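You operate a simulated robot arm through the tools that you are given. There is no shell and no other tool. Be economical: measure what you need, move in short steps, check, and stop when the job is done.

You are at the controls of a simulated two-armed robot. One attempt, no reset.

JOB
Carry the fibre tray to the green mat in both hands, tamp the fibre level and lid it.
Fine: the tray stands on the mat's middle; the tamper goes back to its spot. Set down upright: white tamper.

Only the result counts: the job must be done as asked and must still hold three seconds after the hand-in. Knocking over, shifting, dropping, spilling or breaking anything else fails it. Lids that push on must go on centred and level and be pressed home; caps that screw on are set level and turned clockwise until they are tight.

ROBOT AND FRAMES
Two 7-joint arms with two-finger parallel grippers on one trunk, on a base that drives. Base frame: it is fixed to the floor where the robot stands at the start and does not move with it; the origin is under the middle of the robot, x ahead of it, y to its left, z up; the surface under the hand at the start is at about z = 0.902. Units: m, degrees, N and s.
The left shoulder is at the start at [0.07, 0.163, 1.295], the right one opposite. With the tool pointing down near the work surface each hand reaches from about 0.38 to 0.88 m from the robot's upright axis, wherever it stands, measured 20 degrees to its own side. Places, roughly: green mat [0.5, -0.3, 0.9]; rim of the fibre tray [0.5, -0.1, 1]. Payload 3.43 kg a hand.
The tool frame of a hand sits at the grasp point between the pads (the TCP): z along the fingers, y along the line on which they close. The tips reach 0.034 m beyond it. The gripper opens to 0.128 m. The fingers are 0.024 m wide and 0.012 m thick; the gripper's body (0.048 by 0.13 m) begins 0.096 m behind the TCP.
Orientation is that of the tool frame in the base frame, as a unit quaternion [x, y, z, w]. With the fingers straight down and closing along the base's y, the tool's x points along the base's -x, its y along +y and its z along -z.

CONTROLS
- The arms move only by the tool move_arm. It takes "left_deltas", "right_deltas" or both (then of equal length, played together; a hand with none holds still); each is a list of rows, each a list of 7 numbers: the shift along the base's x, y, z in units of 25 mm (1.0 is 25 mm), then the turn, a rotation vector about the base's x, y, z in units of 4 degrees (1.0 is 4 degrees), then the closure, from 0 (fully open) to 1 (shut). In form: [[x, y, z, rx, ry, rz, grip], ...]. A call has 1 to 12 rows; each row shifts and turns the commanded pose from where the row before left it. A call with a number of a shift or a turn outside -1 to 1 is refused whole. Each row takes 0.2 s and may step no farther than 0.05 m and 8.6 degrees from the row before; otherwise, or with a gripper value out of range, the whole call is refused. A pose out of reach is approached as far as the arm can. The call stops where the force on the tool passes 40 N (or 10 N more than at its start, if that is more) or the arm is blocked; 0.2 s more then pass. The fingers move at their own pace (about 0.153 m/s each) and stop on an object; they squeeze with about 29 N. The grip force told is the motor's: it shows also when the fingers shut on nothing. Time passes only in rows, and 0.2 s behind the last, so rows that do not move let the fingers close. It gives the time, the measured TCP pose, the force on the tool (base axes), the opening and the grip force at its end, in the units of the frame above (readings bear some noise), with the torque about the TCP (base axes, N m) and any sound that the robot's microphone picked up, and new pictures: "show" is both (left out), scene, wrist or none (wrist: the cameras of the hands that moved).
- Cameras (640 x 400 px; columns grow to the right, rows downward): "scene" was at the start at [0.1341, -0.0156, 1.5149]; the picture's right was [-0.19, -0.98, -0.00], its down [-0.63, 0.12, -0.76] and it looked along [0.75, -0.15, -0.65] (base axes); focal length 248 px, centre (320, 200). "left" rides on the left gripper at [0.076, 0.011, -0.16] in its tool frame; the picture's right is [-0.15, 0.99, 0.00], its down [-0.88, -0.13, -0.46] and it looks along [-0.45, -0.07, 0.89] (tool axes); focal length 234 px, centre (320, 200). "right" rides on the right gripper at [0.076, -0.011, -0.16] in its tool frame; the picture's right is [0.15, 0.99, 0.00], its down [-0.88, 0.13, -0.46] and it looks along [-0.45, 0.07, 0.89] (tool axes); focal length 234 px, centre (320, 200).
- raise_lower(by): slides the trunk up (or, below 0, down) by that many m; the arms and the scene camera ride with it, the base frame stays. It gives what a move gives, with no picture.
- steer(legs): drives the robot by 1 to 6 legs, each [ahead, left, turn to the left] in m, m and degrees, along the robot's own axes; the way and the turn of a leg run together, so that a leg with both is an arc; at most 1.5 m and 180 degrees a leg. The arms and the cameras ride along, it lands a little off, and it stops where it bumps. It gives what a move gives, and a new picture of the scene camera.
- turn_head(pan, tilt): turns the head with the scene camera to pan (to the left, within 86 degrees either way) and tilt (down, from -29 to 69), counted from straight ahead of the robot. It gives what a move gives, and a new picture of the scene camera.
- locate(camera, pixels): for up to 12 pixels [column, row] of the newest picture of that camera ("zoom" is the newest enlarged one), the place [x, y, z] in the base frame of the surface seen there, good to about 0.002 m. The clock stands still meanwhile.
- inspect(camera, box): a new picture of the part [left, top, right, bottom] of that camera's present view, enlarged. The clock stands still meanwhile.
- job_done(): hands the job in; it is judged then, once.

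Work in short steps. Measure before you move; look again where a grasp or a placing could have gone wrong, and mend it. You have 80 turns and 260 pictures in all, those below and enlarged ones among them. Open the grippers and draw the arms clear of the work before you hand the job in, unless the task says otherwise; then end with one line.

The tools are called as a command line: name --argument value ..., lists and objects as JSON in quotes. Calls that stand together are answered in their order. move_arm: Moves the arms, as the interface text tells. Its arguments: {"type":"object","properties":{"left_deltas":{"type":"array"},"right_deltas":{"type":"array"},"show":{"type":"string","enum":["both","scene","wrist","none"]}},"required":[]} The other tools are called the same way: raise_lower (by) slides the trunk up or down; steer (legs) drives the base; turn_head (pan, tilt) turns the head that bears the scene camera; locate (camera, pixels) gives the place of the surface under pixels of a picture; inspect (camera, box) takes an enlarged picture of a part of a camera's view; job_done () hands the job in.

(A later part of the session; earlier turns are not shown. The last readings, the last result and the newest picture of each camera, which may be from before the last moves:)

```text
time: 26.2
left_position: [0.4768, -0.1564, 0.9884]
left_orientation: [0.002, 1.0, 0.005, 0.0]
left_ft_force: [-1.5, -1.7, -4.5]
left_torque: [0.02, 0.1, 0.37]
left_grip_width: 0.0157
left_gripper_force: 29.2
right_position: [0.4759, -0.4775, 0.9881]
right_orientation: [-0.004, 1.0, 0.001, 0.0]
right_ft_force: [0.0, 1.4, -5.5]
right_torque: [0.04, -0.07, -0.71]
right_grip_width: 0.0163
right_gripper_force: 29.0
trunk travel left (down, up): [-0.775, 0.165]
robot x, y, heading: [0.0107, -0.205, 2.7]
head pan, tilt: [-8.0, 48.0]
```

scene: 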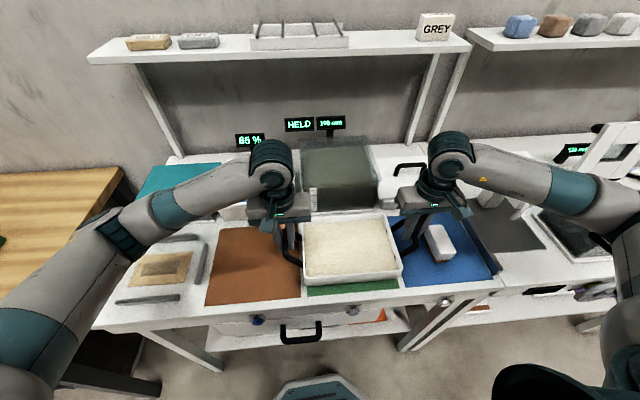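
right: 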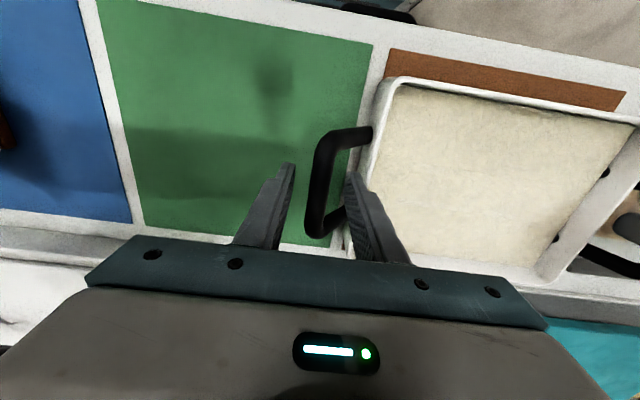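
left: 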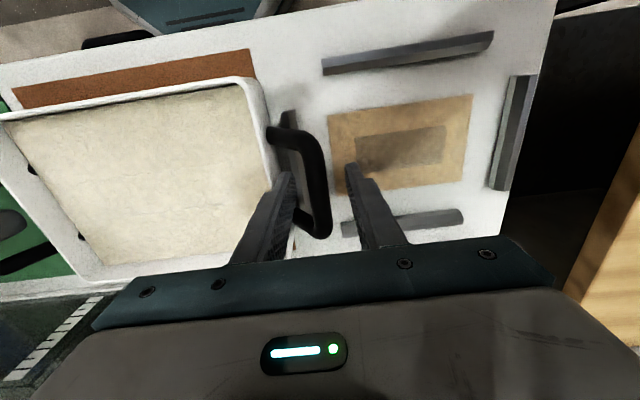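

The tray drifted about 3 mm in −x and is 4 mm above the mat. I'll correct x and set it down.

move_arm --left_deltas '[[0.11, 0, 0, 0, 0, 0, 1], [0, 0, -0.08, 0, 0, 0, 1], [0, 0, -0.08, 0, 0, 0, 1], [0, 0, 0, 0, 0, 0, 1]]' --right_deltas '[[0.11, 0, 0, 0, 0, 0, 1], [0, 0, -0.08, 0, 0, 0, 1], [0, 0, -0.08, 0, 0, 0, 1], [0, 0, 0, 0, 0, 0, 1]]' --show "none"

inspect --camera "scene" --box '[270, 190, 430, 310]'

locate --camera "zoom" --pixels '[[170, 100], [435, 95], [300, 98], [350, 290], [170, 300], [500, 280], [220, 345], [470, 325], [160, 200], [472, 190], [178, 345], [488, 320]]'

```text
time: 27.2
left_position: [0.4842, -0.154, 0.9847]
left_orientation: [-0.002, 1.0, 0.005, 0.0]
left_ft_force: [4.7, 1.6, 13.0]
left_torque: [-0.07, 0.67, 0.09]
left_grip_width: 0.0159
left_gripper_force: 28.9
right_position: [0.4846, -0.4742, 0.9842]
right_orientation: [-0.007, 1.0, 0.001, 0.002]
right_ft_force: [7.4, 0.6, 10.7]
right_torque: [-0.04, 0.6, -0.69]
right_grip_width: 0.0159
right_gripper_force: 28.9
trunk travel left (down, up): [-0.775, 0.165]
robot x, y, heading: [0.0114, -0.2055, 2.9]
head pan, tilt: [-8.0, 48.0]
```

```text
3.33 times, centred on (350, 250) of scene
```

zoom: 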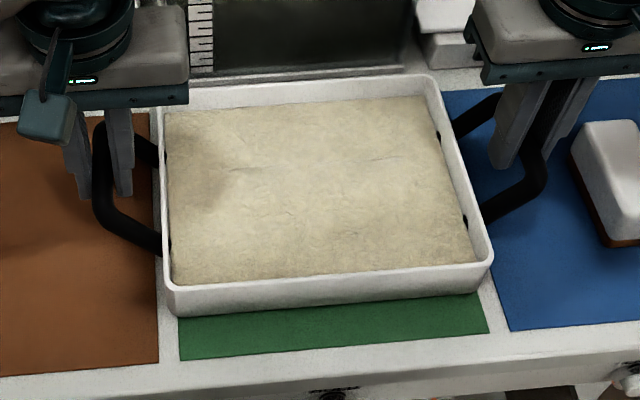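

```text
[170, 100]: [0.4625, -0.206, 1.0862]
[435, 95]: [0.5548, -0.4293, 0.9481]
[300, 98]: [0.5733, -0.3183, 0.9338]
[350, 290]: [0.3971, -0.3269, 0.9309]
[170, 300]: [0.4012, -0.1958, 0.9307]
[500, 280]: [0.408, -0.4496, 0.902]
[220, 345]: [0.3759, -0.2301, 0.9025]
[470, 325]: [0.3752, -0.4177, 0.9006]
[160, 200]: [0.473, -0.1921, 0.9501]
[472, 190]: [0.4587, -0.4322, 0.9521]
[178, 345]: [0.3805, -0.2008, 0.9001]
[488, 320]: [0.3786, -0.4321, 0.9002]
```

The tray touched down with its centre about (+4.5,+2.4) mm off. I'll unload it slightly, nudge it −4.5 mm in x and −2.4 mm in y, and re-measure.

move_arm --left_deltas '[[0, 0, 0.12, 0, 0, 0, 1], [-0.09, -0.05, 0, 0, 0, 0, 1], [-0.09, -0.05, 0, 0, 0, 0, 1], [0, 0, 0, 0, 0, 0, 1], [0, 0, 0, 0, 0, 0, 1]]' --right_deltas '[[0, 0, 0.12, 0, 0, 0, 1], [-0.09, -0.05, 0, 0, 0, 0, 1], [-0.09, -0.05, 0, 0, 0, 0, 1], [0, 0, 0, 0, 0, 0, 1], [0, 0, 0, 0, 0, 0, 1]]' --show "none"

inspect --camera "scene" --box '[270, 190, 430, 310]'

locate --camera "zoom" --pixels '[[435, 95], [300, 88], [200, 292], [350, 290], [460, 274], [162, 200], [490, 245], [220, 345], [166, 280], [400, 78]]'

```text
time: 28.4
left_position: [0.4786, -0.1584, 0.9845]
left_orientation: [0.0, 1.0, 0.005, -0.002]
left_ft_force: [-1.5, -4.2, -5.3]
left_torque: [-0.01, -0.24, 0.27]
left_grip_width: 0.0157
left_gripper_force: 29.1
right_position: [0.477, -0.4808, 0.9851]
right_orientation: [-0.005, 1.0, 0.0, -0.001]
right_ft_force: [1.2, 5.0, -5.2]
right_torque: [0.09, 0.23, -0.66]
right_grip_width: 0.0161
right_gripper_force: 29.0
trunk travel left (down, up): [-0.775, 0.165]
robot x, y, heading: [0.0104, -0.2055, 2.7]
head pan, tilt: [-8.0, 48.0]
```

```text
3.33 times, centred on (350, 250) of scene
```

zoom: 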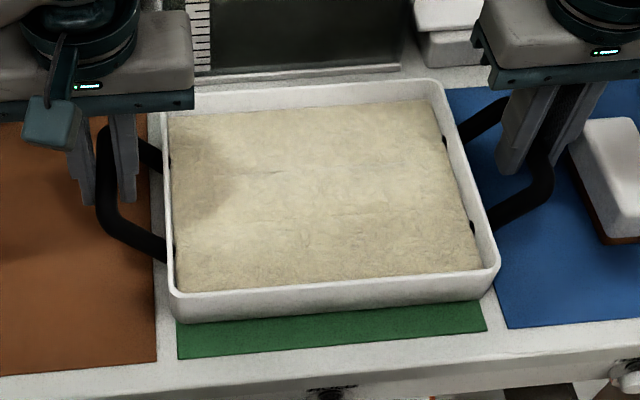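

```text
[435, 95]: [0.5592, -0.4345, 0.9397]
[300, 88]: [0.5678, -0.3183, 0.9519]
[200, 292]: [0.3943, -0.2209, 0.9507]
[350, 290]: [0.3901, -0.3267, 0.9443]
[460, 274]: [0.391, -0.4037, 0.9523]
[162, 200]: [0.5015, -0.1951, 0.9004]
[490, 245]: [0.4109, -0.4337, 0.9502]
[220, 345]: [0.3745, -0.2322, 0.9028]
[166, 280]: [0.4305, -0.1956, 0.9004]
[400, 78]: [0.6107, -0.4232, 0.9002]
```

The tray is about 0.5 mm short in x and 2 mm over in −y, with the hands carrying its weight. I'll nudge it +2 mm in y, lower it, and then look.

move_arm --left_deltas '[[0.02, 0.09, 0, 0, 0, 0, 1], [0, 0, -0.06, 0, 0, 0, 1], [0, 0, -0.06, 0, 0, 0, 1], [0, 0, 0, 0, 0, 0, 1]]' --right_deltas '[[0.02, 0.09, 0, 0, 0, 0, 1], [0, 0, -0.06, 0, 0, 0, 1], [0, 0, -0.06, 0, 0, 0, 1], [0, 0, 0, 0, 0, 0, 1]]' --show "none"

inspect --camera "scene" --box '[270, 190, 430, 310]'

locate --camera "zoom" --pixels '[[435, 95], [300, 88], [200, 292], [350, 288], [455, 274], [160, 200], [490, 245], [493, 260], [172, 292], [400, 86]]'

```text
time: 29.4
left_position: [0.4794, -0.1566, 0.9848]
left_orientation: [0.001, 1.0, 0.004, 0.001]
left_ft_force: [7.9, -9.2, 19.4]
left_torque: [-0.12, 0.51, 0.3]
left_grip_width: 0.0158
left_gripper_force: 28.8
right_position: [0.4777, -0.4766, 0.984]
right_orientation: [-0.005, 1.0, 0.002, 0.001]
right_ft_force: [3.5, 4.5, 15.1]
right_torque: [0.09, 0.47, -0.65]
right_grip_width: 0.0157
right_gripper_force: 28.7
trunk travel left (down, up): [-0.775, 0.165]
robot x, y, heading: [0.0131, -0.2073, 2.8]
head pan, tilt: [-8.0, 48.0]
```

```text
3.33 times, centred on (350, 250) of scene
```

zoom: 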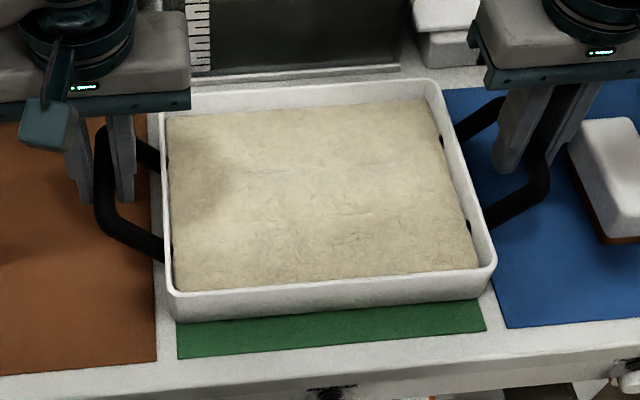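

```text
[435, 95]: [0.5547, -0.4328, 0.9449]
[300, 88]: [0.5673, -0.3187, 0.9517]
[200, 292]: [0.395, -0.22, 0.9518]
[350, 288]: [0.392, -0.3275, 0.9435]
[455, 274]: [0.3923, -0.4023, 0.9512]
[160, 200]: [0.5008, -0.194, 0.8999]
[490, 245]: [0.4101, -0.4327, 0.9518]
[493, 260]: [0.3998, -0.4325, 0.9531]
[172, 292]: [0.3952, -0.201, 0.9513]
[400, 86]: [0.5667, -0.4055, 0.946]
```

The tray now stands centred at about (0.480,−0.3165). I'll ease the downward press slightly and open both grippers to the partial width.

move_arm --left_deltas '[[0, 0.02, 0.06, 0, 0, 0, 1], [0, 0, 0, 0, 0, 0, 0.8], [0, 0, 0, 0, 0, 0, 0.66], [0, 0, 0, 0, 0, 0, 0.66], [0, 0, 0.8, 0, 0, 0, 0.66], [0, 0, 0.8, 0, 0, 0, 0.66], [0, 0, 0.8, 0, 0, 0, 0.66], [0, 0, 0.8, 0, 0, 0, 0.66]]' --right_deltas '[[0, 0, 0.06, 0, 0, 0, 1], [0, 0, 0, 0, 0, 0, 0.8], [0, 0, 0, 0, 0, 0, 0.66], [0, 0, 0, 0, 0, 0, 0.66], [0, 0, 0.8, 0, 0, 0, 0.66], [0, 0, 0.8, 0, 0, 0, 0.66], [0, 0, 0.8, 0, 0, 0, 0.66], [0, 0, 0.8, 0, 0, 0, 0.66]]' --show "scene"

inspect --camera "scene" --box '[270, 190, 430, 310]'

locate --camera "zoom" --pixels '[[435, 95], [300, 88], [200, 292], [350, 288], [455, 274], [165, 150], [490, 245], [493, 260], [172, 292], [400, 86]]'

```text
time: 31.2
left_position: [0.4767, -0.1555, 1.0637]
left_orientation: [0.0, 1.0, 0.005, -0.001]
left_ft_force: [-0.2, -0.4, -0.1]
left_torque: [0.01, 0.0, 0.0]
left_grip_width: 0.0434
left_gripper_force: 0.1
right_position: [0.476, -0.4765, 1.0626]
right_orientation: [-0.006, 1.0, 0.0, -0.001]
right_ft_force: [0.2, 0.4, -0.4]
right_torque: [0.01, 0.01, 0.0]
right_grip_width: 0.0433
right_gripper_force: 0.0
trunk travel left (down, up): [-0.775, 0.165]
robot x, y, heading: [0.0144, -0.2068, 2.9]
head pan, tilt: [-8.0, 48.0]
```

scene: 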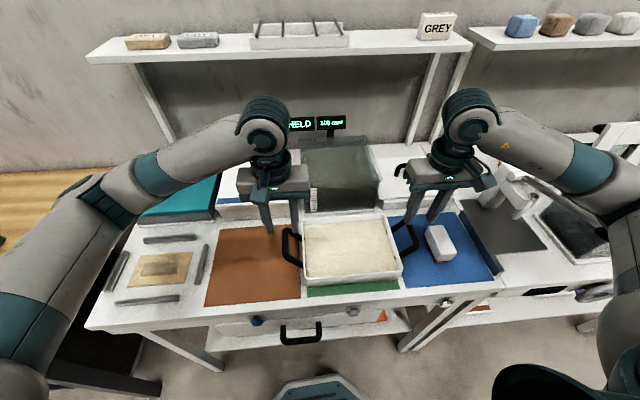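

```text
3.33 times, centred on (350, 250) of scene
```

zoom: 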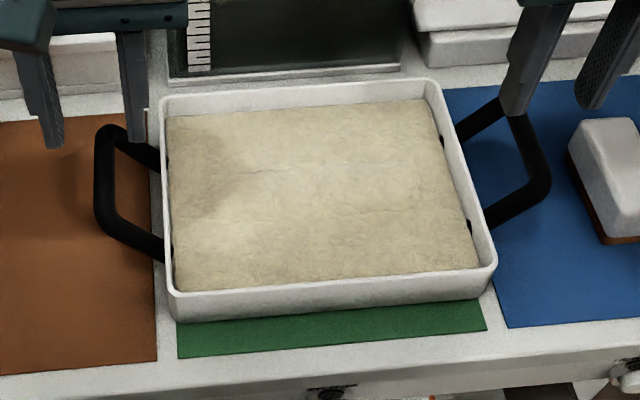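

```text
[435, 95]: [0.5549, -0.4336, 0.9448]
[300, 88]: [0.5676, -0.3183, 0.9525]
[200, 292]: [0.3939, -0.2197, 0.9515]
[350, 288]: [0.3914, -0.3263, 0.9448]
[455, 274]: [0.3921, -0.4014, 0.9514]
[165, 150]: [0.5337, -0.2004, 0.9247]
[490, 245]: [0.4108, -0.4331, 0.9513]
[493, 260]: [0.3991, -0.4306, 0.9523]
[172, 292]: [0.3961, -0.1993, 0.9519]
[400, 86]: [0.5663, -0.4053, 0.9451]
```

The tray is placed and stands still. Next I'll enlarge and measure the tamper for grasping, along with the fibre's height map.

inspect --camera "scene" --box '[395, 205, 495, 285]'

locate --camera "zoom" --pixels '[[220, 125], [260, 128], [320, 210], [315, 235], [250, 250], [200, 150], [250, 180], [230, 270], [195, 200], [300, 255], [350, 240], [290, 190]]'

locate --camera "scene" --pixels '[[312, 224], [340, 222], [378, 222], [315, 240], [345, 240], [370, 240], [388, 240], [315, 262], [345, 262], [370, 258], [390, 258], [330, 250]]'

inspect --camera "right" --box '[0, 0, 640, 400]'

```text
5.00 times, centred on (445, 245) of scene
```

zoom: 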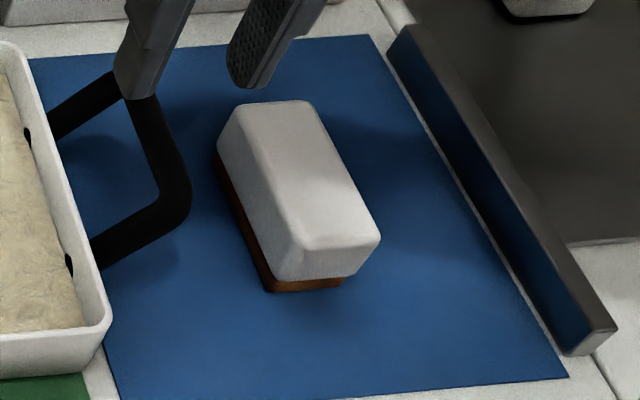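

```text
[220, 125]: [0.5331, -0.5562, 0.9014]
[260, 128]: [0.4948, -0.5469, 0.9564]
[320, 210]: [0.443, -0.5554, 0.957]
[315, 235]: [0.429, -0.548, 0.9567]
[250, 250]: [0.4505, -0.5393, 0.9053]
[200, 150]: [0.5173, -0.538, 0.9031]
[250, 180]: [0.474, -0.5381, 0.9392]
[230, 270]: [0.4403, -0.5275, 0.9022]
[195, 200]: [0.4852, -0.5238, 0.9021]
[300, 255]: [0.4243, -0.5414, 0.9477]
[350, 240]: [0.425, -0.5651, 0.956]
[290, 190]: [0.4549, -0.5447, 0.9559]
```

```text
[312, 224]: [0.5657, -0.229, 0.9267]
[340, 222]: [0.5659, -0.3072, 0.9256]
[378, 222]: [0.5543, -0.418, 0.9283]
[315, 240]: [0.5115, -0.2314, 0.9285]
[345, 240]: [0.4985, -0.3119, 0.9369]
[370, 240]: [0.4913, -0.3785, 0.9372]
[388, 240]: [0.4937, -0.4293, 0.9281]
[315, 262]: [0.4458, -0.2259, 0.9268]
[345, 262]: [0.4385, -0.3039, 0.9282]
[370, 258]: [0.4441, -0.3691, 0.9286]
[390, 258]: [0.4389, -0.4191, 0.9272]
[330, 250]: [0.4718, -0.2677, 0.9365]
```

```text
1.00 times, centred on (320, 200) of right (not enlarged: the box is as wide or as high as the picture)
```

zoom: 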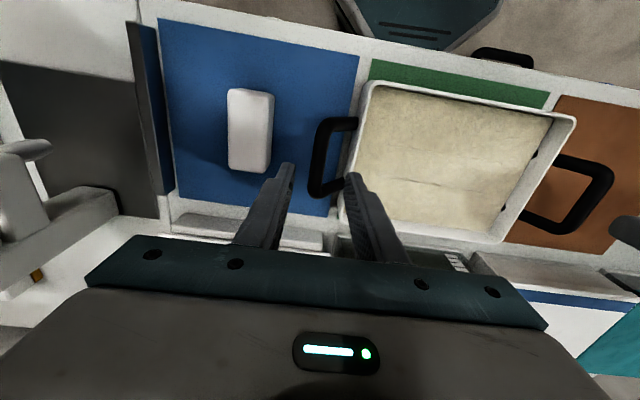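

The fibre has a ridge of about 0.937 near x 0.47–0.50, against about 0.927 elsewhere. I'll locate the tamper's top edges from the right wrist view.

locate --camera "zoom" --pixels '[[231, 92], [270, 96], [266, 168], [233, 165], [230, 130], [270, 130], [250, 130], [250, 93], [249, 168]]'

inspect --camera "right" --box '[190, 60, 310, 200]'

locate --camera "scene" --pixels '[[401, 217], [472, 211.5], [497, 272], [418, 281]]'

```text
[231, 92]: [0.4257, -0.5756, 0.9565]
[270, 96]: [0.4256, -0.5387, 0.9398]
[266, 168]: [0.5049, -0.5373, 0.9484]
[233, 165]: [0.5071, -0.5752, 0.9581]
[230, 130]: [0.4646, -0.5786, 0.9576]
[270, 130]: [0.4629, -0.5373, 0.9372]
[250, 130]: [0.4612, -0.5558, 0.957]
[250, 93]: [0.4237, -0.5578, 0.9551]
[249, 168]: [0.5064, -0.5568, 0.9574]
```

```text
2.86 times, centred on (250, 130) of right
```

zoom: 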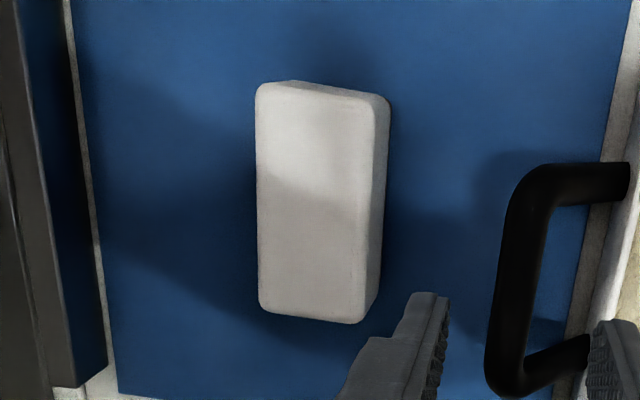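

```text
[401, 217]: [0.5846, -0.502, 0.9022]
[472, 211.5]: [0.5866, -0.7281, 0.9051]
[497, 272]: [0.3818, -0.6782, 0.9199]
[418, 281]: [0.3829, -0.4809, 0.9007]
```

The tamper is centred at (0.466,−0.558), 0.0425 m wide in y, 0.09 m long in x, with its top at 0.957. I'll move the right hand over it and open it to about 0.075 m while the left hand retreats to the left.

move_arm --left_deltas '[[0, 0.3, 0.6, 0, 0, 0, 0.66], [0, 0.6, 0.6, 0, 0, 0, 0.66], [0, 0.9, 0.6, 0, 0, 0, 0.66], [0, 0.9, 0.6, 0, 0, 0, 0.66], [0, 0.9, 0.6, 0, 0, 0, 0.66], [0, 0.9, 0.3, 0, 0, 0, 0.66], [0, 0.9, 0, 0, 0, 0, 0.66], [0, 0.9, 0, 0, 0, 0, 0.66], [0, 0.9, 0, 0, 0, 0, 0.66], [0, 0.6, 0, 0, 0, 0, 0.66], [0, 0.3, 0, 0, 0, 0, 0.66], [0, 0, 0, 0, 0, 0, 0.66]]' --right_deltas '[[0, -0.2, 0, 0, 0, 0, 0.66], [-0.1, -0.5, 0, 0, 0, 0, 0.6], [-0.1, -0.6, 0, 0, 0, 0, 0.5], [-0.1, -0.6, 0, 0, 0, 0, 0.41], [-0.1, -0.6, 0, 0, 0, 0, 0.41], [0, -0.5, 0, 0, 0, 0, 0.41], [0, -0.26, 0, 0, 0, 0, 0.41], [0, 0, 0, 0, 0, 0, 0.41], [0, 0, -0.5, 0, 0, 0, 0.41], [0, 0, -0.5, 0, 0, 0, 0.41], [0, 0, -0.4, 0, 0, 0, 0.41], [0, 0, 0, 0, 0, 0, 0.41]]'

```text
time: 33.8
left_position: [0.479, 0.0461, 1.1452]
left_orientation: [0.0, 1.0, 0.006, -0.001]
left_ft_force: [-0.2, 0.3, -0.3]
left_torque: [-0.03, 0.02, 0.0]
left_grip_width: 0.0436
left_gripper_force: 0.1
right_position: [0.4652, -0.5585, 1.0278]
right_orientation: [-0.005, 1.0, 0.0, -0.002]
right_ft_force: [0.4, -0.1, 0.3]
right_torque: [-0.02, 0.0, 0.01]
right_grip_width: 0.0755
right_gripper_force: 0.1
trunk travel left (down, up): [-0.775, 0.165]
robot x, y, heading: [0.0107, -0.2093, 3.0]
head pan, tilt: [-8.0, 48.0]
```

scene: 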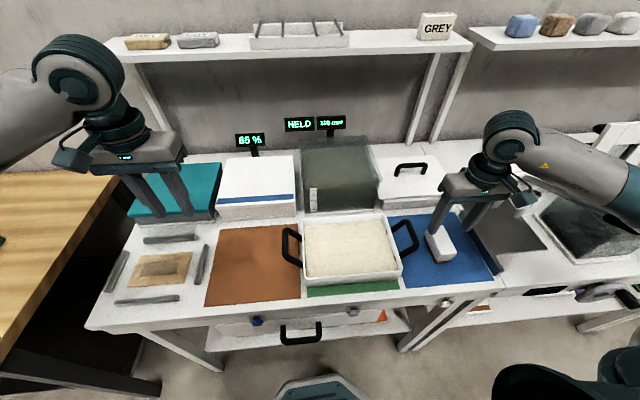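
right: 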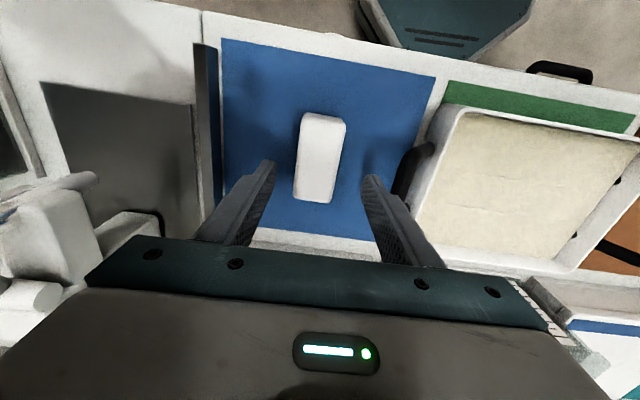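
left: 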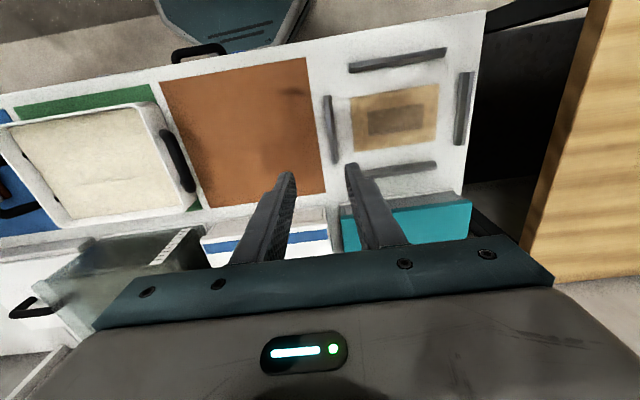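

The tamper lies centred between the fingers. I'll descend to TCP z≈0.965 and grip it.

move_arm --right_deltas '[[0, 0, -0.7, 0, 0, 0, 0.41], [0, 0, -0.7, 0, 0, 0, 0.41], [0, 0, -0.7, 0, 0, 0, 0.41], [0, 0, -0.4, 0, 0, 0, 0.41], [0, 0, 0, 0, 0, 0, 0.41], [0, 0, 0, 0, 0, 0, 0.6], [0, 0, 0, 0, 0, 0, 0.8], [0, 0, 0, 0, 0, 0, 1], [0, 0, 0, 0, 0, 0, 1]]' --show "both"

```text
time: 35.8
left_position: [0.4782, 0.047, 1.1464]
left_orientation: [0.0, 1.0, 0.005, -0.001]
left_ft_force: [0.2, 0.4, 0.3]
left_torque: [-0.02, -0.02, -0.01]
left_grip_width: 0.0438
left_gripper_force: 0.0
right_position: [0.4656, -0.5599, 0.9657]
right_orientation: [-0.005, 1.0, 0.001, -0.001]
right_ft_force: [1.0, -0.5, -1.0]
right_torque: [0.0, -0.15, -0.02]
right_grip_width: 0.0446
right_gripper_force: 29.0
trunk travel left (down, up): [-0.775, 0.165]
robot x, y, heading: [0.0149, -0.2101, 2.6]
head pan, tilt: [-8.0, 48.0]
```

scene: 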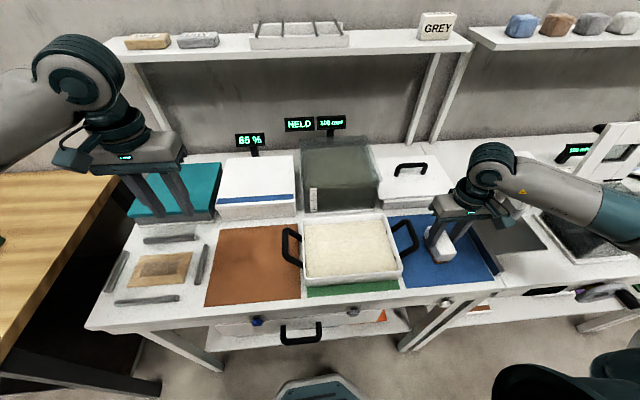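
right: 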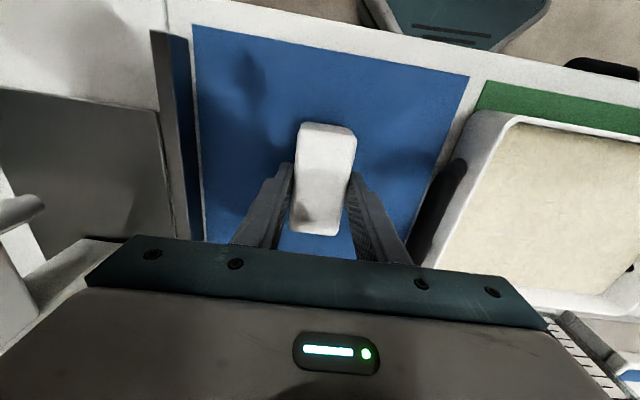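

The tamper is gripped (0.0446 m, 29 N), with its base about 0.064 m below the TCP. I'll lift it and carry it over the right rear part of the tray.

move_arm --right_deltas '[[0, 0, 0.4, 0, 0, 0, 1], [0, 0, 0.8, 0, 0, 0, 1], [0, 0, 1, 0, 0, 0, 1], [0, 0, 1, 0, 0, 0, 1], [0, 0, 1, 0, 0, 0, 1], [0.3, 0.8, 0, 0, 0, 0, 1], [0.3, 1, 0, 0, 0, 0, 1], [0.4, 1, 0, 0, 0, 0, 1], [0.4, 1, 0, 0, 0, 0, 1], [0.3, 1, 0, 0, 0, 0, 1], [0.16, 0.9, 0, 0, 0, 0, 1], [0, 0.7, 0, 0, 0, 0, 1]]' --show "both"

```text
time: 38.6
left_position: [0.4775, -0.1072, 1.1528]
left_orientation: [0.096, 0.995, -0.001, 0.007]
left_ft_force: [1.9, -0.5, -0.3]
left_torque: [-0.01, 0.08, -0.01]
left_grip_width: 0.044
left_gripper_force: 0.1
right_position: [0.4262, -0.5566, 1.0821]
right_orientation: [0.094, 0.996, -0.007, 0.007]
right_ft_force: [0.7, -1.1, -3.2]
right_torque: [0.0, 0.08, 0.01]
right_grip_width: 0.0445
right_gripper_force: 29.1
trunk travel left (down, up): [-0.775, 0.165]
robot x, y, heading: [-0.0157, -0.2768, -8.2]
head pan, tilt: [-8.0, 48.0]
stopped in row 12 (right hand): the arm was blocked; the commanded pose is now the measured one
```

scene: 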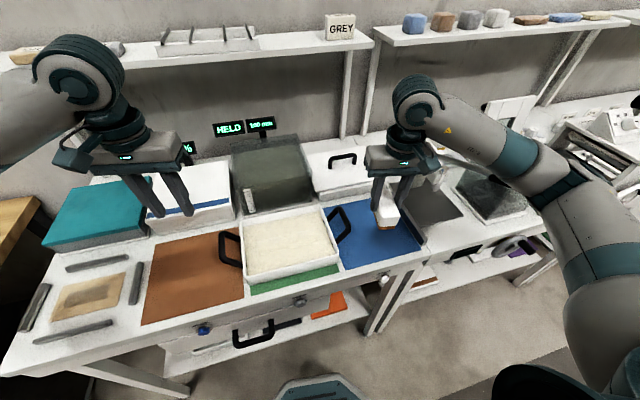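
right: 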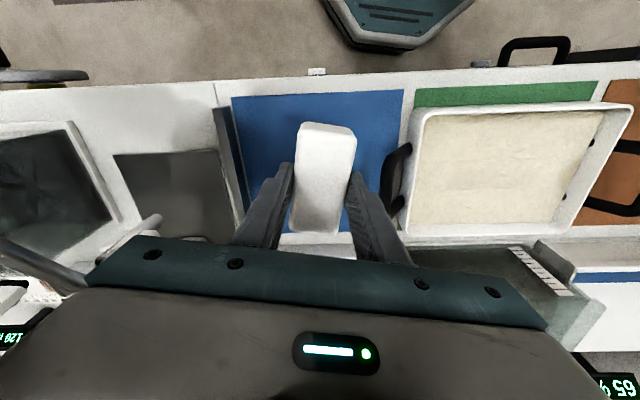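

The base counter-rotated to −8.2° instead of the hand moving in y. Wide sideways arm moves push the base, while driving with a held load worked well. The tamper is still firmly held, with its base at z≈1.018, so I'll drive the robot to bring it over the tray and undo the yaw.

steer --legs '[[0.0386, 0.071, 10.8]]'

```text
time: 39.4
left_position: [0.4762, -0.101, 1.1508]
left_orientation: [0.093, 0.996, 0.002, 0.006]
left_ft_force: [0.9, 0.5, 1.3]
left_torque: [-0.01, 0.07, 0.01]
left_grip_width: 0.0436
left_gripper_force: 0.0
right_position: [0.4284, -0.5567, 1.0803]
right_orientation: [0.099, 0.995, -0.008, 0.007]
right_ft_force: [1.2, -0.7, -2.5]
right_torque: [0.04, 0.04, 0.0]
right_grip_width: 0.0443
right_gripper_force: 28.8
trunk travel left (down, up): [-0.775, 0.165]
robot x, y, heading: [-0.0126, -0.2709, -8.0]
head pan, tilt: [-8.0, 48.0]
stopped in leg 1: the robot was blocked; the commanded pose is now the measured one
```

scene: 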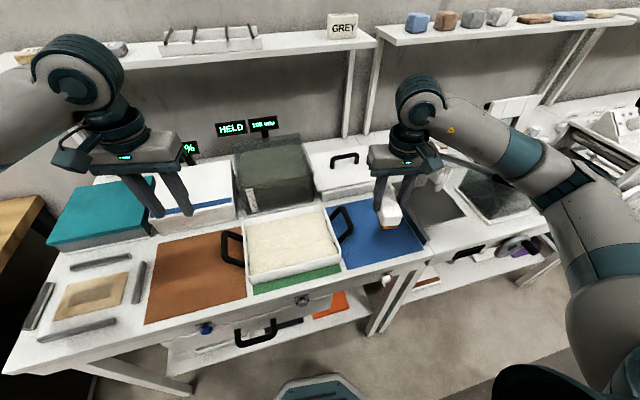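

The drive was also blocked, so there is a real contact. I'll zoom in around the right wrist and the rod near (440,160) behind it.

inspect --camera "scene" --box '[340, 60, 540, 240]'

inspect --camera "right" --box '[0, 0, 640, 400]'

locate --camera "scene" --pixels '[[425, 95], [415, 135], [450, 158], [490, 172], [440, 178], [375, 40], [520, 200], [550, 180], [560, 260], [400, 165], [620, 330], [465, 110]]'

```text
2.22 times, centred on (440, 150) of scene
```

zoom: 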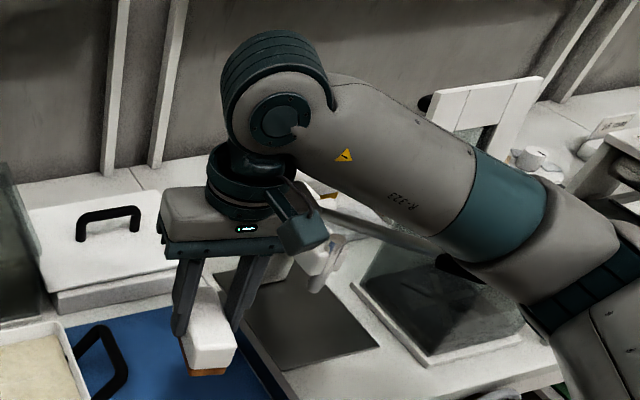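

```text
1.00 times, centred on (320, 200) of right (not enlarged: the box is as wide or as high as the picture)
```

zoom: 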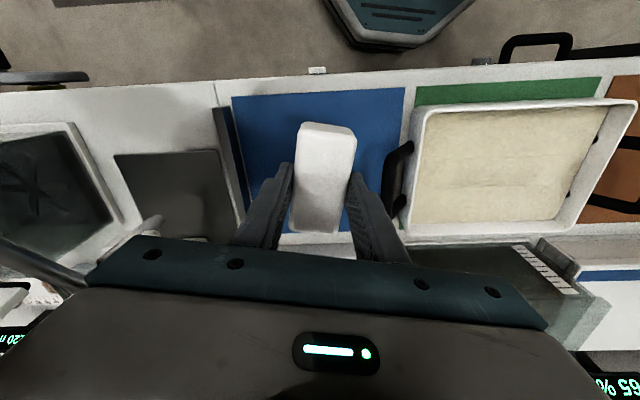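

```text
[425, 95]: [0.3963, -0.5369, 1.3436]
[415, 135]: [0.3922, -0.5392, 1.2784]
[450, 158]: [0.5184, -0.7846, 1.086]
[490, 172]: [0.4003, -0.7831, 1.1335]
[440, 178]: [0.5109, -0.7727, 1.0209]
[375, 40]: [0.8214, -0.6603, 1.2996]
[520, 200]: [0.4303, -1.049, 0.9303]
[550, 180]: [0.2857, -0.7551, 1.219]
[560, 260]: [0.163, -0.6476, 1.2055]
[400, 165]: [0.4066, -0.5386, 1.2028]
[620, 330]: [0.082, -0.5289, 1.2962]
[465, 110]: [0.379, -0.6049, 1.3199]
```

Now I see it: a press lever runs from about (0.518,−0.785,1.086) to (0.400,−0.783,1.134), with a dark grip, right beside the right forearm. The elbow is caught on its far side. I'll raise the trunk slowly so the forearm clears the lever.

raise_lower --by 0.06

turn_head --pan -35 --tilt 40

inspect --camera "scene" --box '[260, 120, 480, 280]'

```text
time: 40.4
left_position: [0.4879, -0.1063, 1.2085]
left_orientation: [0.089, 0.996, 0.006, 0.002]
left_ft_force: [-0.1, -0.3, 0.0]
left_torque: [0.05, -0.1, 0.03]
left_grip_width: 0.0435
left_gripper_force: 0.1
right_position: [0.4448, -0.5597, 1.1343]
right_orientation: [0.092, 0.996, -0.002, 0.002]
right_ft_force: [-0.6, -0.8, -1.9]
right_torque: [0.03, -0.03, -0.01]
right_grip_width: 0.0445
right_gripper_force: 28.7
trunk travel left (down, up): [-0.835, 0.105]
robot x, y, heading: [-0.013, -0.2701, -7.5]
head pan, tilt: [-8.0, 48.0]
```

```text
time: 41.3
left_position: [0.4924, -0.1078, 1.2068]
left_orientation: [0.089, 0.996, 0.006, -0.001]
left_ft_force: [0.0, 0.2, -0.3]
left_torque: [-0.02, 0.02, -0.02]
left_grip_width: 0.0433
left_gripper_force: 0.2
right_position: [0.4472, -0.5607, 1.1304]
right_orientation: [0.093, 0.996, -0.003, -0.003]
right_ft_force: [0.6, -0.5, -2.4]
right_torque: [0.01, 0.02, -0.01]
right_grip_width: 0.0445
right_gripper_force: 29.0
trunk travel left (down, up): [-0.835, 0.105]
robot x, y, heading: [-0.0106, -0.27, -7.6]
head pan, tilt: [-35.0, 40.0]
```

scene: 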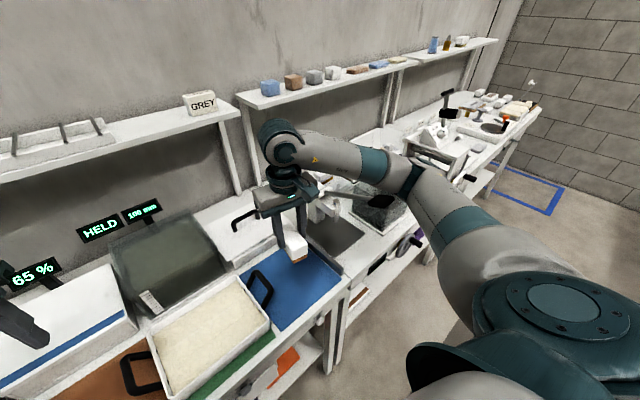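

```text
2.50 times, centred on (370, 200) of scene
```

zoom: 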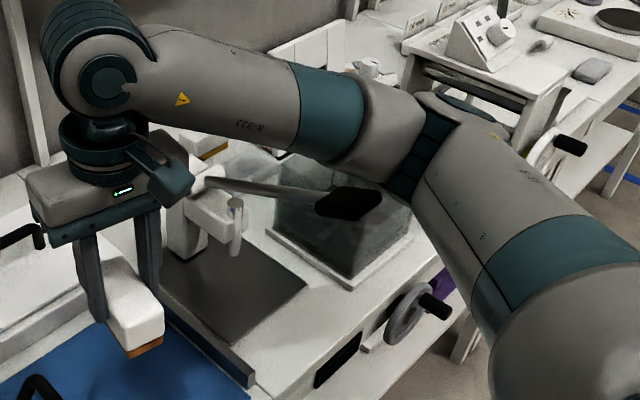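

The lever and its black grip (zoom (350,205)) are now visible near the elbow. I'll measure the lever against the elbow and upper arm.

locate --camera "zoom" --pixels '[[215, 182], [270, 190], [325, 200], [350, 203], [375, 198], [350, 170], [400, 185], [420, 200], [440, 170], [380, 130], [330, 150], [450, 240]]'

```text
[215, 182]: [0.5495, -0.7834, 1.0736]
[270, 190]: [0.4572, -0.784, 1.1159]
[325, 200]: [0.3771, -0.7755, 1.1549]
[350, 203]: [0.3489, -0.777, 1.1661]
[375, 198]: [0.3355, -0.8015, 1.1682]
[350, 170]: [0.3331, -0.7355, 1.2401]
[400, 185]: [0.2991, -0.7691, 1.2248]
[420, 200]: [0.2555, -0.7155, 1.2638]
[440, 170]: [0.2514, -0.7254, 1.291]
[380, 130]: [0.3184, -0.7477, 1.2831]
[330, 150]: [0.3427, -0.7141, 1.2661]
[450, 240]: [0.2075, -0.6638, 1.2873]
```

The lever's points project onto their places in the first picture, so it hasn't moved. I'll raise another 50 mm so the forearm clears the grip (top about 1.18) with a good margin, then drive.

raise_lower --by 0.05

steer --legs '[[0.0, 0.06, 0]]'

```text
time: 42.3
left_position: [0.4911, -0.1075, 1.2556]
left_orientation: [0.09, 0.996, 0.004, 0.0]
left_ft_force: [0.8, -0.2, -0.1]
left_torque: [0.01, 0.01, -0.02]
left_grip_width: 0.0435
left_gripper_force: 0.1
right_position: [0.4469, -0.5602, 1.1818]
right_orientation: [0.092, 0.996, -0.003, -0.001]
right_ft_force: [0.1, 0.5, -1.7]
right_torque: [0.01, 0.01, 0.02]
right_grip_width: 0.0445
right_gripper_force: 29.1
trunk travel left (down, up): [-0.885, 0.055]
robot x, y, heading: [-0.012, -0.2752, -7.6]
head pan, tilt: [-35.0, 40.0]
```

```text
time: 43.2
left_position: [0.499, -0.0572, 1.2585]
left_orientation: [0.091, 0.996, 0.009, 0.0]
left_ft_force: [-0.6, -0.4, 0.1]
left_torque: [0.1, -0.01, -0.01]
left_grip_width: 0.0434
left_gripper_force: 0.1
right_position: [0.4534, -0.5086, 1.1789]
right_orientation: [0.092, 0.996, 0.0, -0.001]
right_ft_force: [0.9, -1.0, -1.6]
right_torque: [0.09, 0.02, 0.01]
right_grip_width: 0.0445
right_gripper_force: 29.0
trunk travel left (down, up): [-0.885, 0.055]
robot x, y, heading: [-0.0015, -0.2132, -7.7]
head pan, tilt: [-35.0, 40.0]
```

scene: 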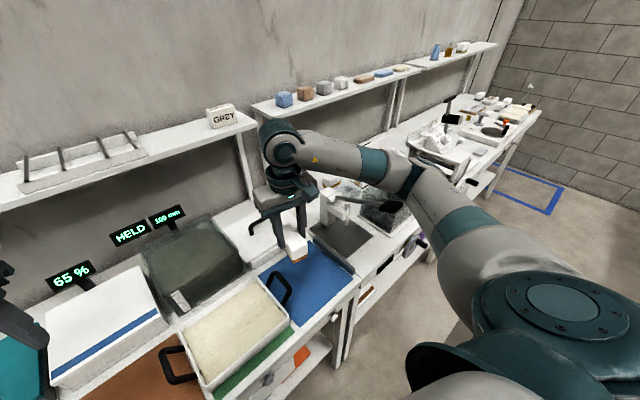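

The arm is free of the lever. I'll turn back and drive further left, to base y≈−0.12, so the elbow stays clear of the lever from now on and the tamper arrives over the tray.

steer --legs '[[0.0084, 0.0934, 10.4]]'

turn_head --pan -18 --tilt 48

locate --camera "scene" --pixels '[[320, 200]]'

```text
time: 44.4
left_position: [0.4732, 0.1249, 1.2589]
left_orientation: [-0.001, 1.0, 0.008, -0.001]
left_ft_force: [0.2, -0.7, 0.3]
left_torque: [0.06, 0.05, -0.02]
left_grip_width: 0.0433
left_gripper_force: 0.0
right_position: [0.512, -0.3288, 1.1809]
right_orientation: [0.001, 1.0, -0.001, -0.002]
right_ft_force: [-0.1, -0.9, -2.0]
right_torque: [0.05, -0.01, 0.0]
right_grip_width: 0.0445
right_gripper_force: 29.1
trunk travel left (down, up): [-0.885, 0.055]
robot x, y, heading: [0.0083, -0.1241, 2.9]
head pan, tilt: [-35.0, 40.0]
```

scene: 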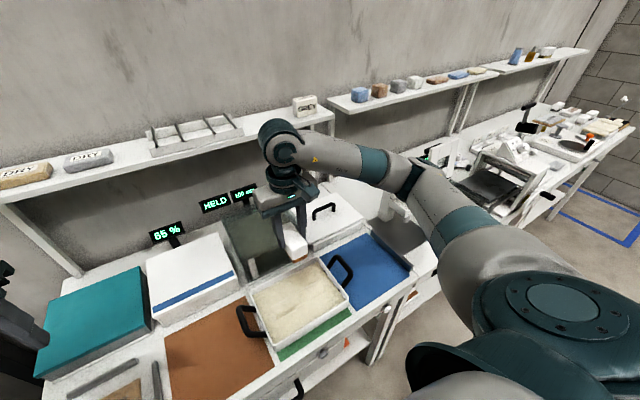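

```text
time: 45.1
left_position: [0.4737, 0.1333, 1.2568]
left_orientation: [-0.001, 1.0, 0.004, -0.002]
left_ft_force: [0.0, -0.2, -0.5]
left_torque: [-0.02, -0.04, 0.02]
left_grip_width: 0.0434
left_gripper_force: 0.0
right_position: [0.512, -0.3207, 1.1818]
right_orientation: [0.002, 1.0, -0.005, -0.003]
right_ft_force: [-0.2, 0.0, -2.3]
right_torque: [-0.02, -0.01, -0.02]
right_grip_width: 0.0446
right_gripper_force: 28.9
trunk travel left (down, up): [-0.885, 0.055]
robot x, y, heading: [0.0114, -0.122, 3.0]
head pan, tilt: [-18.0, 48.0]
```

scene: 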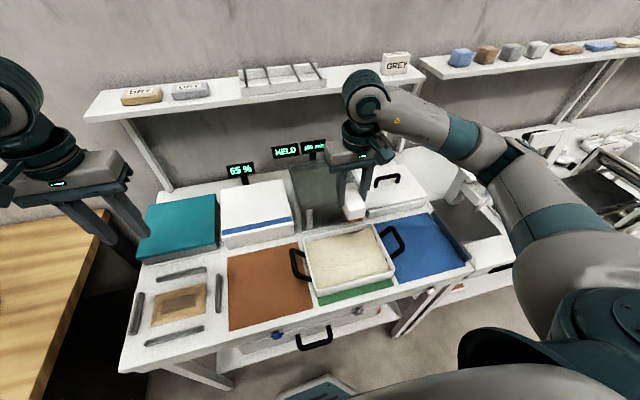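

```text
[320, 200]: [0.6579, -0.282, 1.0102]
```

The tamper hovers at (0.512,−0.321,1.18) above the tray with the elbow clear. I'll lower it to just above the fibre, at TCP z≈1.012.

move_arm --right_deltas '[[0, 0, -0.6, 0, 0, 0, 1], [0, 0, -0.9, 0, 0, 0, 1], [0, 0, -0.9, 0, 0, 0, 1], [0, 0, -0.9, 0, 0, 0, 1], [0, 0, -0.9, 0, 0, 0, 1], [0, 0, -0.9, 0, 0, 0, 1], [0, 0, -0.9, 0, 0, 0, 1], [0, 0, -0.6, 0, 0, 0, 1], [0, 0, -0.2, 0, 0, 0, 1], [0, 0, 0, 0, 0, 0, 1]]' --show "both"

```text
time: 47.4
left_position: [0.4733, 0.1304, 1.2557]
left_orientation: [-0.001, 1.0, 0.006, -0.001]
left_ft_force: [0.9, 0.7, 0.4]
left_torque: [0.03, -0.02, 0.01]
left_grip_width: 0.0435
left_gripper_force: 0.1
right_position: [0.5121, -0.3231, 1.0112]
right_orientation: [0.003, 1.0, -0.003, -0.002]
right_ft_force: [-0.1, -0.2, -2.1]
right_torque: [0.01, 0.0, 0.0]
right_grip_width: 0.0444
right_gripper_force: 28.8
trunk travel left (down, up): [-0.885, 0.055]
robot x, y, heading: [0.0026, -0.119, 2.8]
head pan, tilt: [-18.0, 48.0]
```

scene: 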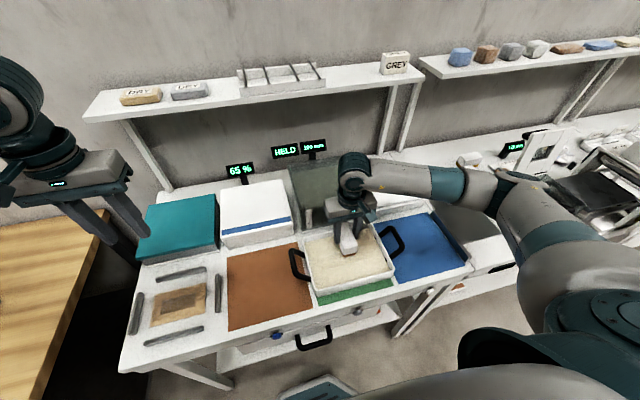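
right: 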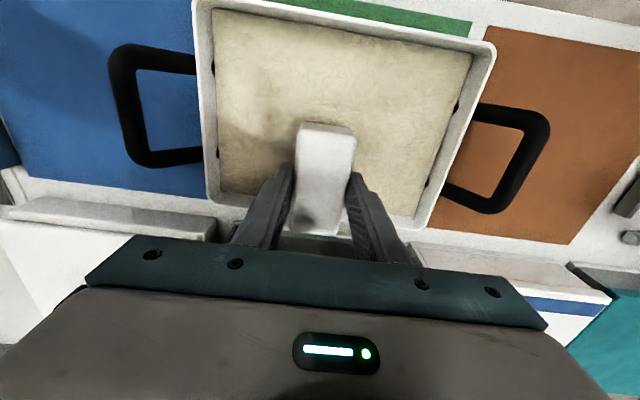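

The tamper's base is about 10 mm above the fibre ridge. I'll press the first spot down and read the force.

move_arm --right_deltas '[[0, 0, -0.4, 0, 0, 0, 1], [0, 0, -0.2, 0, 0, 0, 1], [0, 0, -0.15, 0, 0, 0, 1], [0, 0, -0.1, 0, 0, 0, 1], [0, 0, 0, 0, 0, 0, 1]]' --show "none"

```text
time: 48.5
left_position: [0.4732, 0.1305, 1.2576]
left_orientation: [0.0, 1.0, 0.005, 0.0]
left_ft_force: [0.8, 0.5, 0.4]
left_torque: [0.03, 0.0, 0.01]
left_grip_width: 0.0437
left_gripper_force: 0.0
right_position: [0.5106, -0.3221, 0.9924]
right_orientation: [0.003, 1.0, -0.003, 0.0]
right_ft_force: [0.7, -3.2, 12.1]
right_torque: [0.09, 0.33, 0.01]
right_grip_width: 0.0445
right_gripper_force: 28.7
trunk travel left (down, up): [-0.885, 0.055]
robot x, y, heading: [0.0091, -0.1233, 2.8]
head pan, tilt: [-18.0, 48.0]
```

It meets about 14 N at TCP 0.992. I'll press a little more, then lift and shift to see the fibre's response.

move_arm --right_deltas '[[0, 0, -0.08, 0, 0, 0, 1], [0, 0, -0.08, 0, 0, 0, 1], [0, 0, 0, 0, 0, 0, 1]]' --show "none"

move_arm --right_deltas '[[0, 0, 0.5, 0, 0, 0, 1], [0, 0, 0.4, 0, 0, 0, 1], [0, -0.5, 0, 0, 0, 0, 1], [0, -0.8, 0, 0, 0, 0, 1], [0, -0.5, 0, 0, 0, 0, 1], [0, 0, 0, 0, 0, 0, 1]]' --show "none"

inspect --camera "scene" --box '[285, 205, 415, 310]'

inspect --camera "right" --box '[180, 0, 520, 240]'

```text
time: 49.2
left_position: [0.4698, 0.1306, 1.2585]
left_orientation: [0.0, 1.0, 0.005, 0.0]
left_ft_force: [-0.4, -1.2, 0.3]
left_torque: [0.04, 0.01, 0.01]
left_grip_width: 0.0436
left_gripper_force: 0.1
right_position: [0.5115, -0.3232, 0.9908]
right_orientation: [0.002, 1.0, -0.002, 0.003]
right_ft_force: [-10.8, -1.4, 22.5]
right_torque: [-0.11, 0.17, -0.16]
right_grip_width: 0.0443
right_gripper_force: 28.5
trunk travel left (down, up): [-0.885, 0.055]
robot x, y, heading: [0.007, -0.1248, 3.0]
head pan, tilt: [-18.0, 48.0]
stopped in row 3 (right hand): the force on the tool passed its limit at 43 N (the readings are from after the stop); the commanded pose is now the measured one
```

```text
time: 50.6
left_position: [0.4737, 0.1296, 1.2566]
left_orientation: [0.0, 1.0, 0.005, -0.001]
left_ft_force: [1.0, -0.1, 0.4]
left_torque: [-0.02, 0.07, -0.02]
left_grip_width: 0.0432
left_gripper_force: 0.1
right_position: [0.5138, -0.3673, 1.0111]
right_orientation: [0.002, 1.0, -0.003, 0.002]
right_ft_force: [-0.3, -0.2, -1.9]
right_torque: [0.02, 0.03, 0.03]
right_grip_width: 0.0447
right_gripper_force: 29.1
trunk travel left (down, up): [-0.885, 0.055]
robot x, y, heading: [0.01, -0.1186, 2.9]
head pan, tilt: [-18.0, 48.0]
```

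```text
3.81 times, centred on (350, 258) of scene
```

zoom: 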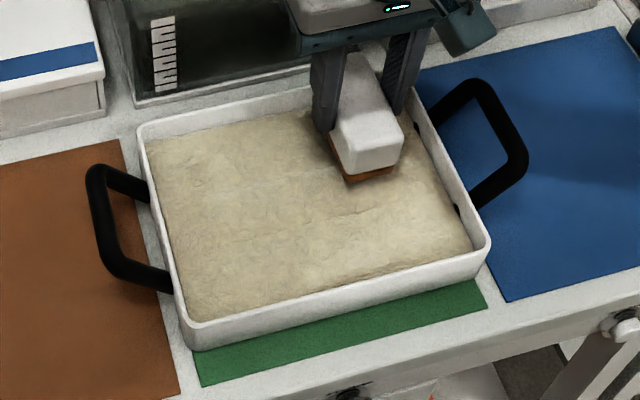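

```text
1.67 times, centred on (350, 120) of right
```

zoom: 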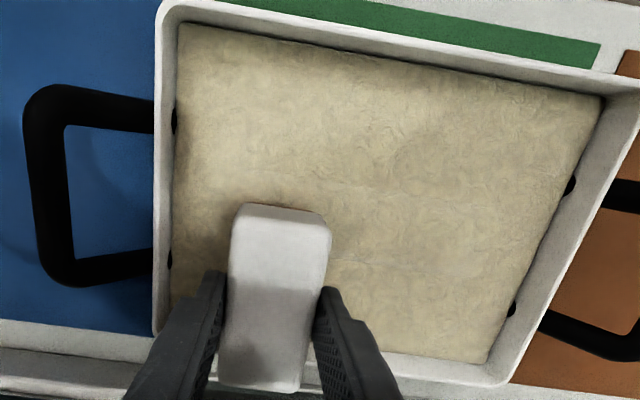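

It reached 43 N at TCP 0.990, which is base about 0.927. I'll map the fibre heights now and check the tray's position.

locate --camera "zoom" --pixels '[[200, 60], [400, 110], [560, 150], [200, 150], [400, 180], [550, 190], [200, 240], [380, 250], [480, 250], [360, 310], [470, 320], [205, 190]]'

inspect --camera "scene" --box '[285, 205, 415, 310]'

locate --camera "zoom" --pixels '[[300, 315], [480, 252], [230, 120], [180, 150], [230, 150], [280, 150], [220, 180], [280, 180], [340, 200], [400, 200], [250, 210], [320, 220]]'

```text
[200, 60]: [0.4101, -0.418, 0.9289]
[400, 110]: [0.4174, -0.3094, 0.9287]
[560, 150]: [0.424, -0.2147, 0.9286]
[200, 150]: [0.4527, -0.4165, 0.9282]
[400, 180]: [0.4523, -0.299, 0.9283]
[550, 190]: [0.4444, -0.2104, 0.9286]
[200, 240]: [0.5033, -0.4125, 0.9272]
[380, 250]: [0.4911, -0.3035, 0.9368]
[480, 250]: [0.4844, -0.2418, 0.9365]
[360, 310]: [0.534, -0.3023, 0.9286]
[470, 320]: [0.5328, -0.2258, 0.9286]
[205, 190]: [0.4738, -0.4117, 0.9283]
```

```text
3.81 times, centred on (350, 258) of scene
```

zoom: 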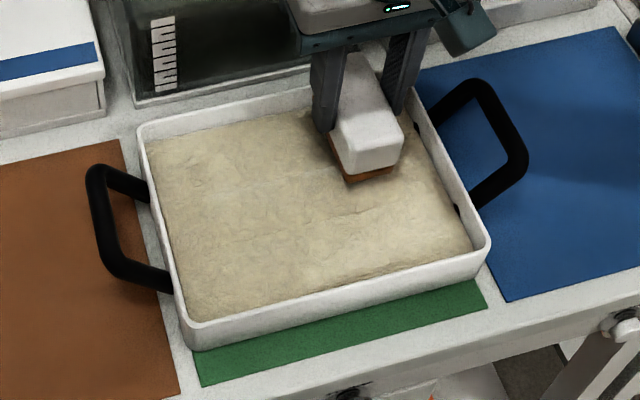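

```text
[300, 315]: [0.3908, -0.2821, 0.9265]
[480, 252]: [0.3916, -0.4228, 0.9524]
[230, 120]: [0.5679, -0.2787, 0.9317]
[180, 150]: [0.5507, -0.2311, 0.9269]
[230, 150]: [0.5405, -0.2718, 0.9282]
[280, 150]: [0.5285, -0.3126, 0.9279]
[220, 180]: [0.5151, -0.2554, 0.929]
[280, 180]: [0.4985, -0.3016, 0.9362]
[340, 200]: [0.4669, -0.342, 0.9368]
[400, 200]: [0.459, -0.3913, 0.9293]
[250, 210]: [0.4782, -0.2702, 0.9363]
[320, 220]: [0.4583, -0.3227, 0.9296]
```

The fibre is flat at about 0.928 except a raised band (0.936) at x 0.465–0.50, y −0.40 to −0.24, and the tray hasn't moved. I'll tamp with the tamper centred at x≈0.482, stepping along y from −0.385.

move_arm --right_deltas '[[-0.64, -0.35, 0, 0, 0, 0, 1], [-0.64, -0.35, 0, 0, 0, 0, 1], [0, 0, -0.35, 0, 0, 0, 1], [0, 0, -0.3, 0, 0, 0, 1], [0, 0, -0.17, 0, 0, 0, 1], [0, 0, 0, 0, 0, 0, 1]]' --show "none"

```text
time: 52.0
left_position: [0.4717, 0.1311, 1.257]
left_orientation: [0.0, 1.0, 0.005, 0.0]
left_ft_force: [0.1, -0.4, 0.6]
left_torque: [-0.03, -0.03, -0.01]
left_grip_width: 0.0437
left_gripper_force: 0.1
right_position: [0.4811, -0.3864, 0.9909]
right_orientation: [0.002, 1.0, -0.002, 0.002]
right_ft_force: [0.0, -1.8, 6.8]
right_torque: [0.09, -0.22, 0.02]
right_grip_width: 0.0443
right_gripper_force: 28.8
trunk travel left (down, up): [-0.885, 0.055]
robot x, y, heading: [0.0058, -0.1222, 2.8]
head pan, tilt: [-18.0, 48.0]
```

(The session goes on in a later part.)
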